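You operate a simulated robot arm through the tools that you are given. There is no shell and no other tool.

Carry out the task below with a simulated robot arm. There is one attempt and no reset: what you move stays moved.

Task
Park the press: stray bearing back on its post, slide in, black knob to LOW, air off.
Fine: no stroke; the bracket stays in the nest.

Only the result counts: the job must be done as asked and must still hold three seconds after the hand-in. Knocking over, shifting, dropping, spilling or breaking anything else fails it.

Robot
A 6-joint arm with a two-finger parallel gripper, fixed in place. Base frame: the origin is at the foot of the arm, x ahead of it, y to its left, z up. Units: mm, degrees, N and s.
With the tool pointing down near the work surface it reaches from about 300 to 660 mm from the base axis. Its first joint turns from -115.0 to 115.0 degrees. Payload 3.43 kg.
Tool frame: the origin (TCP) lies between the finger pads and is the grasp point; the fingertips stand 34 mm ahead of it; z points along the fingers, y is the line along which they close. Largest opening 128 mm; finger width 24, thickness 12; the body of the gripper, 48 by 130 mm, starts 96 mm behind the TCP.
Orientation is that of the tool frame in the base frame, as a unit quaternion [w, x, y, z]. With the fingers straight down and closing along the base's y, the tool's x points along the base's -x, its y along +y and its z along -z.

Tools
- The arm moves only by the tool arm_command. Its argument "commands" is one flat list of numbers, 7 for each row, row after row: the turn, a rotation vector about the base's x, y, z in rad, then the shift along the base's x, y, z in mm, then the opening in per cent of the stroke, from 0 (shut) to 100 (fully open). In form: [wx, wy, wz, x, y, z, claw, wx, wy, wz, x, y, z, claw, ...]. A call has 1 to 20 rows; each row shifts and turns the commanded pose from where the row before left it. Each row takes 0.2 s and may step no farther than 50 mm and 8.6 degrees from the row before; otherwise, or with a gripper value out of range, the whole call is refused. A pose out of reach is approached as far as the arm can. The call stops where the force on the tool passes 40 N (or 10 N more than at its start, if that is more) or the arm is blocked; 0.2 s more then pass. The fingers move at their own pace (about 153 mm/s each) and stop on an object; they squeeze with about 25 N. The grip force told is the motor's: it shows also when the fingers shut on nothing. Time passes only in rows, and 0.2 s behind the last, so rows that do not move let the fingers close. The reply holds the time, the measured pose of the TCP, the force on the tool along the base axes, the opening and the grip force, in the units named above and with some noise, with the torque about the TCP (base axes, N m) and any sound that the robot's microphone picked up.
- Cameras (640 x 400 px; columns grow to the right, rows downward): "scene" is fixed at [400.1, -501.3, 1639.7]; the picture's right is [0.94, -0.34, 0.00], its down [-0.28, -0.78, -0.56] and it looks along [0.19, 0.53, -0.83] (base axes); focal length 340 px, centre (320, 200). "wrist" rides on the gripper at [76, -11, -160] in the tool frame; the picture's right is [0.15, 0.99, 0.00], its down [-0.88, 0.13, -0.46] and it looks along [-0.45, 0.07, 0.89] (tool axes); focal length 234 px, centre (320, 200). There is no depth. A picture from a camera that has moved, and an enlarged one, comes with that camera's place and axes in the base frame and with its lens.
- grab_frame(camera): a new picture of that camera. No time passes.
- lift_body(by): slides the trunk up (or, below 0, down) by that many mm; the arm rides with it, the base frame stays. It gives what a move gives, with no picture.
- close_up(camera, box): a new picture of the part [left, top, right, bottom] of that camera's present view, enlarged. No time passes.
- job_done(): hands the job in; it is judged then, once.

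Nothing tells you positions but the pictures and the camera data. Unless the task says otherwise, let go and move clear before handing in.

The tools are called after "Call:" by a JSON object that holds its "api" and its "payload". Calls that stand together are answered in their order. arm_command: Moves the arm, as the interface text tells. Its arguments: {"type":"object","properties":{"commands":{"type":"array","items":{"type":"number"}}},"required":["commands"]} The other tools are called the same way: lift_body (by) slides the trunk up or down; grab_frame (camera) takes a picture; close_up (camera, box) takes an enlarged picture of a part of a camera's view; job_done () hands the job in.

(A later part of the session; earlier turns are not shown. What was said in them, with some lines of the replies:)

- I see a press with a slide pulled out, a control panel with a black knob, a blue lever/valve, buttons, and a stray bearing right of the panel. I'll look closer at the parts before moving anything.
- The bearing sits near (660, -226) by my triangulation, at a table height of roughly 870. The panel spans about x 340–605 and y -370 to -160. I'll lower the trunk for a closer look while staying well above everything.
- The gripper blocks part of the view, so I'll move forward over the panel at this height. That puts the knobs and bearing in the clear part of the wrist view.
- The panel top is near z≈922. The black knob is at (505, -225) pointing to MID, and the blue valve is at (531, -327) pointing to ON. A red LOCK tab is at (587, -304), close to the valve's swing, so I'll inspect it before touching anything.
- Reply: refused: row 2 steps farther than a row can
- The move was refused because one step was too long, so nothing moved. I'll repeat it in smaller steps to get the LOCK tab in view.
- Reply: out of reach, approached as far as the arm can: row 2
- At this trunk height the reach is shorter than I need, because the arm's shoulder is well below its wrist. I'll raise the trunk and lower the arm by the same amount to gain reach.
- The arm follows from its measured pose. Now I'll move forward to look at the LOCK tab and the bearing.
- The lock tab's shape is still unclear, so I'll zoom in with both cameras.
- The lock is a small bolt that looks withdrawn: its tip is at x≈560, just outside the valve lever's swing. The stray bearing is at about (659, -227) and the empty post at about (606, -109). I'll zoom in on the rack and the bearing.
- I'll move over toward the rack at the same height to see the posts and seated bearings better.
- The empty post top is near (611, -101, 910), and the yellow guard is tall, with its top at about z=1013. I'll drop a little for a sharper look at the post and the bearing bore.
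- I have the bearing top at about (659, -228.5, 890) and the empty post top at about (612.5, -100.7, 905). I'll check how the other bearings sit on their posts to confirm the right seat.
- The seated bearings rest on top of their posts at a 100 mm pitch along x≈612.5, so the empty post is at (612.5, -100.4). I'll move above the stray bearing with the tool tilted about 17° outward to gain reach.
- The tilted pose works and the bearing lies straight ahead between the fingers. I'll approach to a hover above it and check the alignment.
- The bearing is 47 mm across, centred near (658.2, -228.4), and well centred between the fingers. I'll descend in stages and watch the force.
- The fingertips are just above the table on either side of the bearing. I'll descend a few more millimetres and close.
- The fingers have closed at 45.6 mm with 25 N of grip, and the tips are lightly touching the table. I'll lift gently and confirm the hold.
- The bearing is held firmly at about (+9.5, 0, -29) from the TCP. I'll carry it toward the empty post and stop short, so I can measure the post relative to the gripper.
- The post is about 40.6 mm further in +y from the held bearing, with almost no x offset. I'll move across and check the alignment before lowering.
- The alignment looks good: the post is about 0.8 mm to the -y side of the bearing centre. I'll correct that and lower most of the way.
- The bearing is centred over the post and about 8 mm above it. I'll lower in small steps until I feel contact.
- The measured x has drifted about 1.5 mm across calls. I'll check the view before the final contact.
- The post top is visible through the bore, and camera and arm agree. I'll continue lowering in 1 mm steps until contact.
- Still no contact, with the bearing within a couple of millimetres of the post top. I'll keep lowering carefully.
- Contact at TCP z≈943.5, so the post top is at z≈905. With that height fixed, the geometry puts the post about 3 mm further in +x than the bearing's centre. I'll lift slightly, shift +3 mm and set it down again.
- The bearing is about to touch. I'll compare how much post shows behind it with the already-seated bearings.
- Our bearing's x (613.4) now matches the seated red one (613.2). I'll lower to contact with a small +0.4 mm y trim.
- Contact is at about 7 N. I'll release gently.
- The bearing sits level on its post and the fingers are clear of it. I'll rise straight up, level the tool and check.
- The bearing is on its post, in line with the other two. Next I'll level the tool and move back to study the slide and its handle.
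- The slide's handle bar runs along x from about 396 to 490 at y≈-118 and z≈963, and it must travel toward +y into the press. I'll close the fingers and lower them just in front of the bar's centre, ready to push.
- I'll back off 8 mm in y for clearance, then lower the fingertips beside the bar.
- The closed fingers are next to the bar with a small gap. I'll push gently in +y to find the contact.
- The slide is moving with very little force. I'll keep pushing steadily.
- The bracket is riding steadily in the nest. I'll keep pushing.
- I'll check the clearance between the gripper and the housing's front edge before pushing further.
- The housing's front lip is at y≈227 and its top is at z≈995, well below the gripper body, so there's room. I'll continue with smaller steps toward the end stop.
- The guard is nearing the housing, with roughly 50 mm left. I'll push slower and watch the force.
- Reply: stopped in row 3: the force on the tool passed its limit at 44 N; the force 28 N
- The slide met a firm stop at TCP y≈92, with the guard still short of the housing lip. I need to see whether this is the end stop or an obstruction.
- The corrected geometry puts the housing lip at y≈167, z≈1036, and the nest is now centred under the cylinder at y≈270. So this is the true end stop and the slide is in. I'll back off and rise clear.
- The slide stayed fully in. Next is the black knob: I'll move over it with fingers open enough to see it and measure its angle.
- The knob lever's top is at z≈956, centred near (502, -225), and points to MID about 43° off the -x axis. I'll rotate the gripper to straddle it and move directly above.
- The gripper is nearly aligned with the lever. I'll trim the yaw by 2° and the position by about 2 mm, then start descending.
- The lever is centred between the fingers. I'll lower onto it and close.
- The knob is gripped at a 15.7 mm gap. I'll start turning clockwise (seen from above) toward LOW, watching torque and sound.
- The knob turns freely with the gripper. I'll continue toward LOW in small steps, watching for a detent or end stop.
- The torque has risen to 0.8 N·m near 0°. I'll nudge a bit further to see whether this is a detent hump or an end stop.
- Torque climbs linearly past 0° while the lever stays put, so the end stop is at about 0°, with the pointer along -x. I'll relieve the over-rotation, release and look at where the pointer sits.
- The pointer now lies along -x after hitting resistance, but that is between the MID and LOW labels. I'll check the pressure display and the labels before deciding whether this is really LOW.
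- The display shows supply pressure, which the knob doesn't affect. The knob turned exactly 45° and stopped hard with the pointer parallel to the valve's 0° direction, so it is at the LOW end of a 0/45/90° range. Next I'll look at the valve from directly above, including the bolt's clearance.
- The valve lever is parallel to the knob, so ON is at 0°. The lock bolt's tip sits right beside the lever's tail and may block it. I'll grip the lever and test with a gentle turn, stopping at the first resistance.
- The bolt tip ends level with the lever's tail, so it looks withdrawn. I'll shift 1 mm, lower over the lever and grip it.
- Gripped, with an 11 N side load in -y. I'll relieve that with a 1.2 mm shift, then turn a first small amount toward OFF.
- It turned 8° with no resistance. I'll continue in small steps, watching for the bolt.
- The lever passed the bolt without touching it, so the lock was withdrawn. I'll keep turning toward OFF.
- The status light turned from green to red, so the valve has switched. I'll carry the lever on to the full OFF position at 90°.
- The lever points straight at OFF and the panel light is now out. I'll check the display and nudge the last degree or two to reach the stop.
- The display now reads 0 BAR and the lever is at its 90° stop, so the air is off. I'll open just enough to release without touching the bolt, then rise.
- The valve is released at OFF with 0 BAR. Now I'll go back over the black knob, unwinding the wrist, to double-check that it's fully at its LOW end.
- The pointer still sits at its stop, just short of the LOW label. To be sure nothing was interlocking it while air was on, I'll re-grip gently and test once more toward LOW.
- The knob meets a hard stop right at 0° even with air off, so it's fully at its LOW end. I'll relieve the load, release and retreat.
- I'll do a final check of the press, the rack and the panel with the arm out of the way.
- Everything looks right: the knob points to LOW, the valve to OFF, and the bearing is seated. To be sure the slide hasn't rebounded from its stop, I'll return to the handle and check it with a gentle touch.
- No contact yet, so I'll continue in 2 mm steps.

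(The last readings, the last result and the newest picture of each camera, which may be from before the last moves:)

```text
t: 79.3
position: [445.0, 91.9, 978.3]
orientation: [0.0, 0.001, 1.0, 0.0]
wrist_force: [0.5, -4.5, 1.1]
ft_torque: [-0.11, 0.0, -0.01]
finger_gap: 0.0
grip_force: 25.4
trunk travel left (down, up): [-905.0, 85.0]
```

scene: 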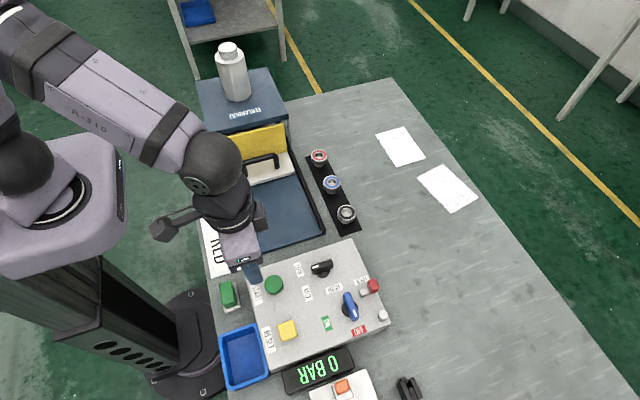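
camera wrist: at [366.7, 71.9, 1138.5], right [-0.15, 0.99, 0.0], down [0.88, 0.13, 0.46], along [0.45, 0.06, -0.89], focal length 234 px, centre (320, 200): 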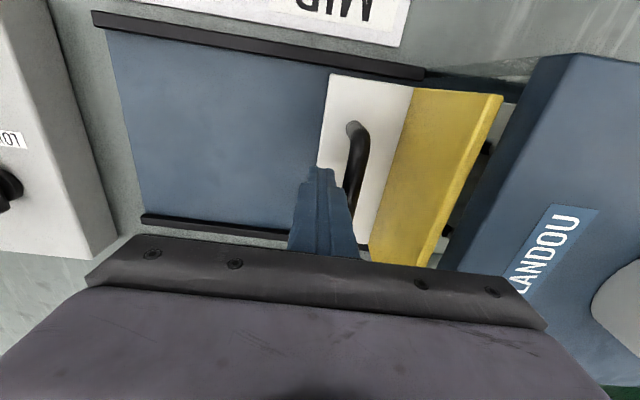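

Contact comes at y≈92, the same as the stop, so the slide is fully in. I'll back away, rise and move clear.

Call:
{"api": "arm_command", "payload": {"commands": [0, 0, 0, 0, -3, 0, 0, 0, 0, 0, 0, -8, 0, 0, 0, 0, 0, 0, -15, 0, 0, 0, 0, 0, 0, 0, 40, 0, 0, 0, 0, 0, 0, 45, 0, 0, 0, 0, -25, -40, 10, 20, 0, 0, 0, -25, -40, 10, 30, 0, 0, 0, -25, -40, 10, 40, 0, 0, 0, -25, -40, 10, 40]}}

Call:
{"api": "grab_frame", "payload": {"camera": "scene"}}

Call:
{"api": "close_up", "payload": {"camera": "scene", "box": [190, 80, 370, 260]}}

Call:
{"api": "close_up", "payload": {"camera": "scene", "box": [210, 235, 430, 400]}}

```text
t: 81.3
position: [340.7, -95.0, 1104.6]
orientation: [0.002, 0.0, 1.0, -0.001]
wrist_force: [0.4, 0.3, -0.8]
ft_torque: [0.02, -0.01, 0.0]
finger_gap: 51.3
grip_force: 0.1
trunk travel left (down, up): [-905.0, 85.0]
```

```text
taken
```

scene: 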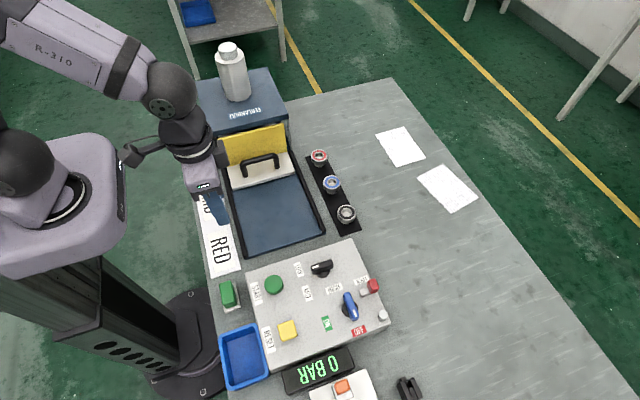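

```text
2.22 times, centred on (280, 170) of scene
camera zoom: at [400.1, -501.3, 1639.7], right [0.94, -0.34, 0.0], down [-0.28, -0.78, -0.56], along [0.19, 0.53, -0.83], focal length 755 px, centre (409, 267)
```

zoom: 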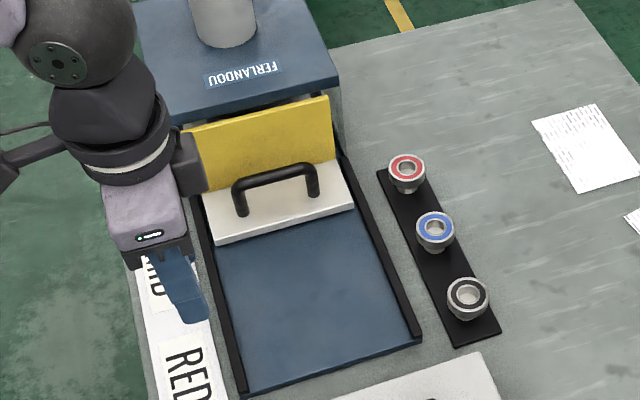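

```text
2.42 times, centred on (320, 318) of scene
camera zoom: at [400.1, -501.3, 1639.7], right [0.94, -0.34, 0.0], down [-0.28, -0.78, -0.56], along [0.19, 0.53, -0.83], focal length 824 px, centre (320, -85)
```

zoom: 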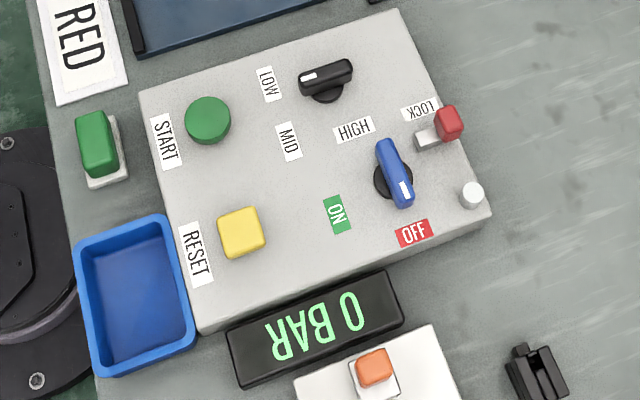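

The bearing is on its post, the slide is at its end stop, the black knob is at LOW, the valve is OFF and the display reads 0 BAR. START was never touched and the arm is clear, so I'm handing in.

Call:
{"api": "job_done", "payload": {}}

```text
The job is handed in.
```

The press is parked and the job is handed in; the hand-in gave no verdict. All four steps were done, and START was never pressed:

- **Bearing:** The stray bearing sits flat on the empty third post, in line with the red and blue ones.
- **Slide:** It is pushed in to its end stop. I went back at the end and touched the handle again, and it had not rebounded.
- **Black knob:** It is turned fully to its LOW end, against a hard stop. The pointer sits slightly short of the LOW label. I pushed it again after the air was off and it would not go further, so I took that stop as LOW.
- **Air:** The blue valve is at OFF, the display reads 0 BAR and the panel light is out.

The bracket rode in with the slide and looked steady in the nest while I could see it. It is now behind the guard, so I could not check it by eye at the end. The LOCK bolt was not moved, because the valve turned past it without touching.
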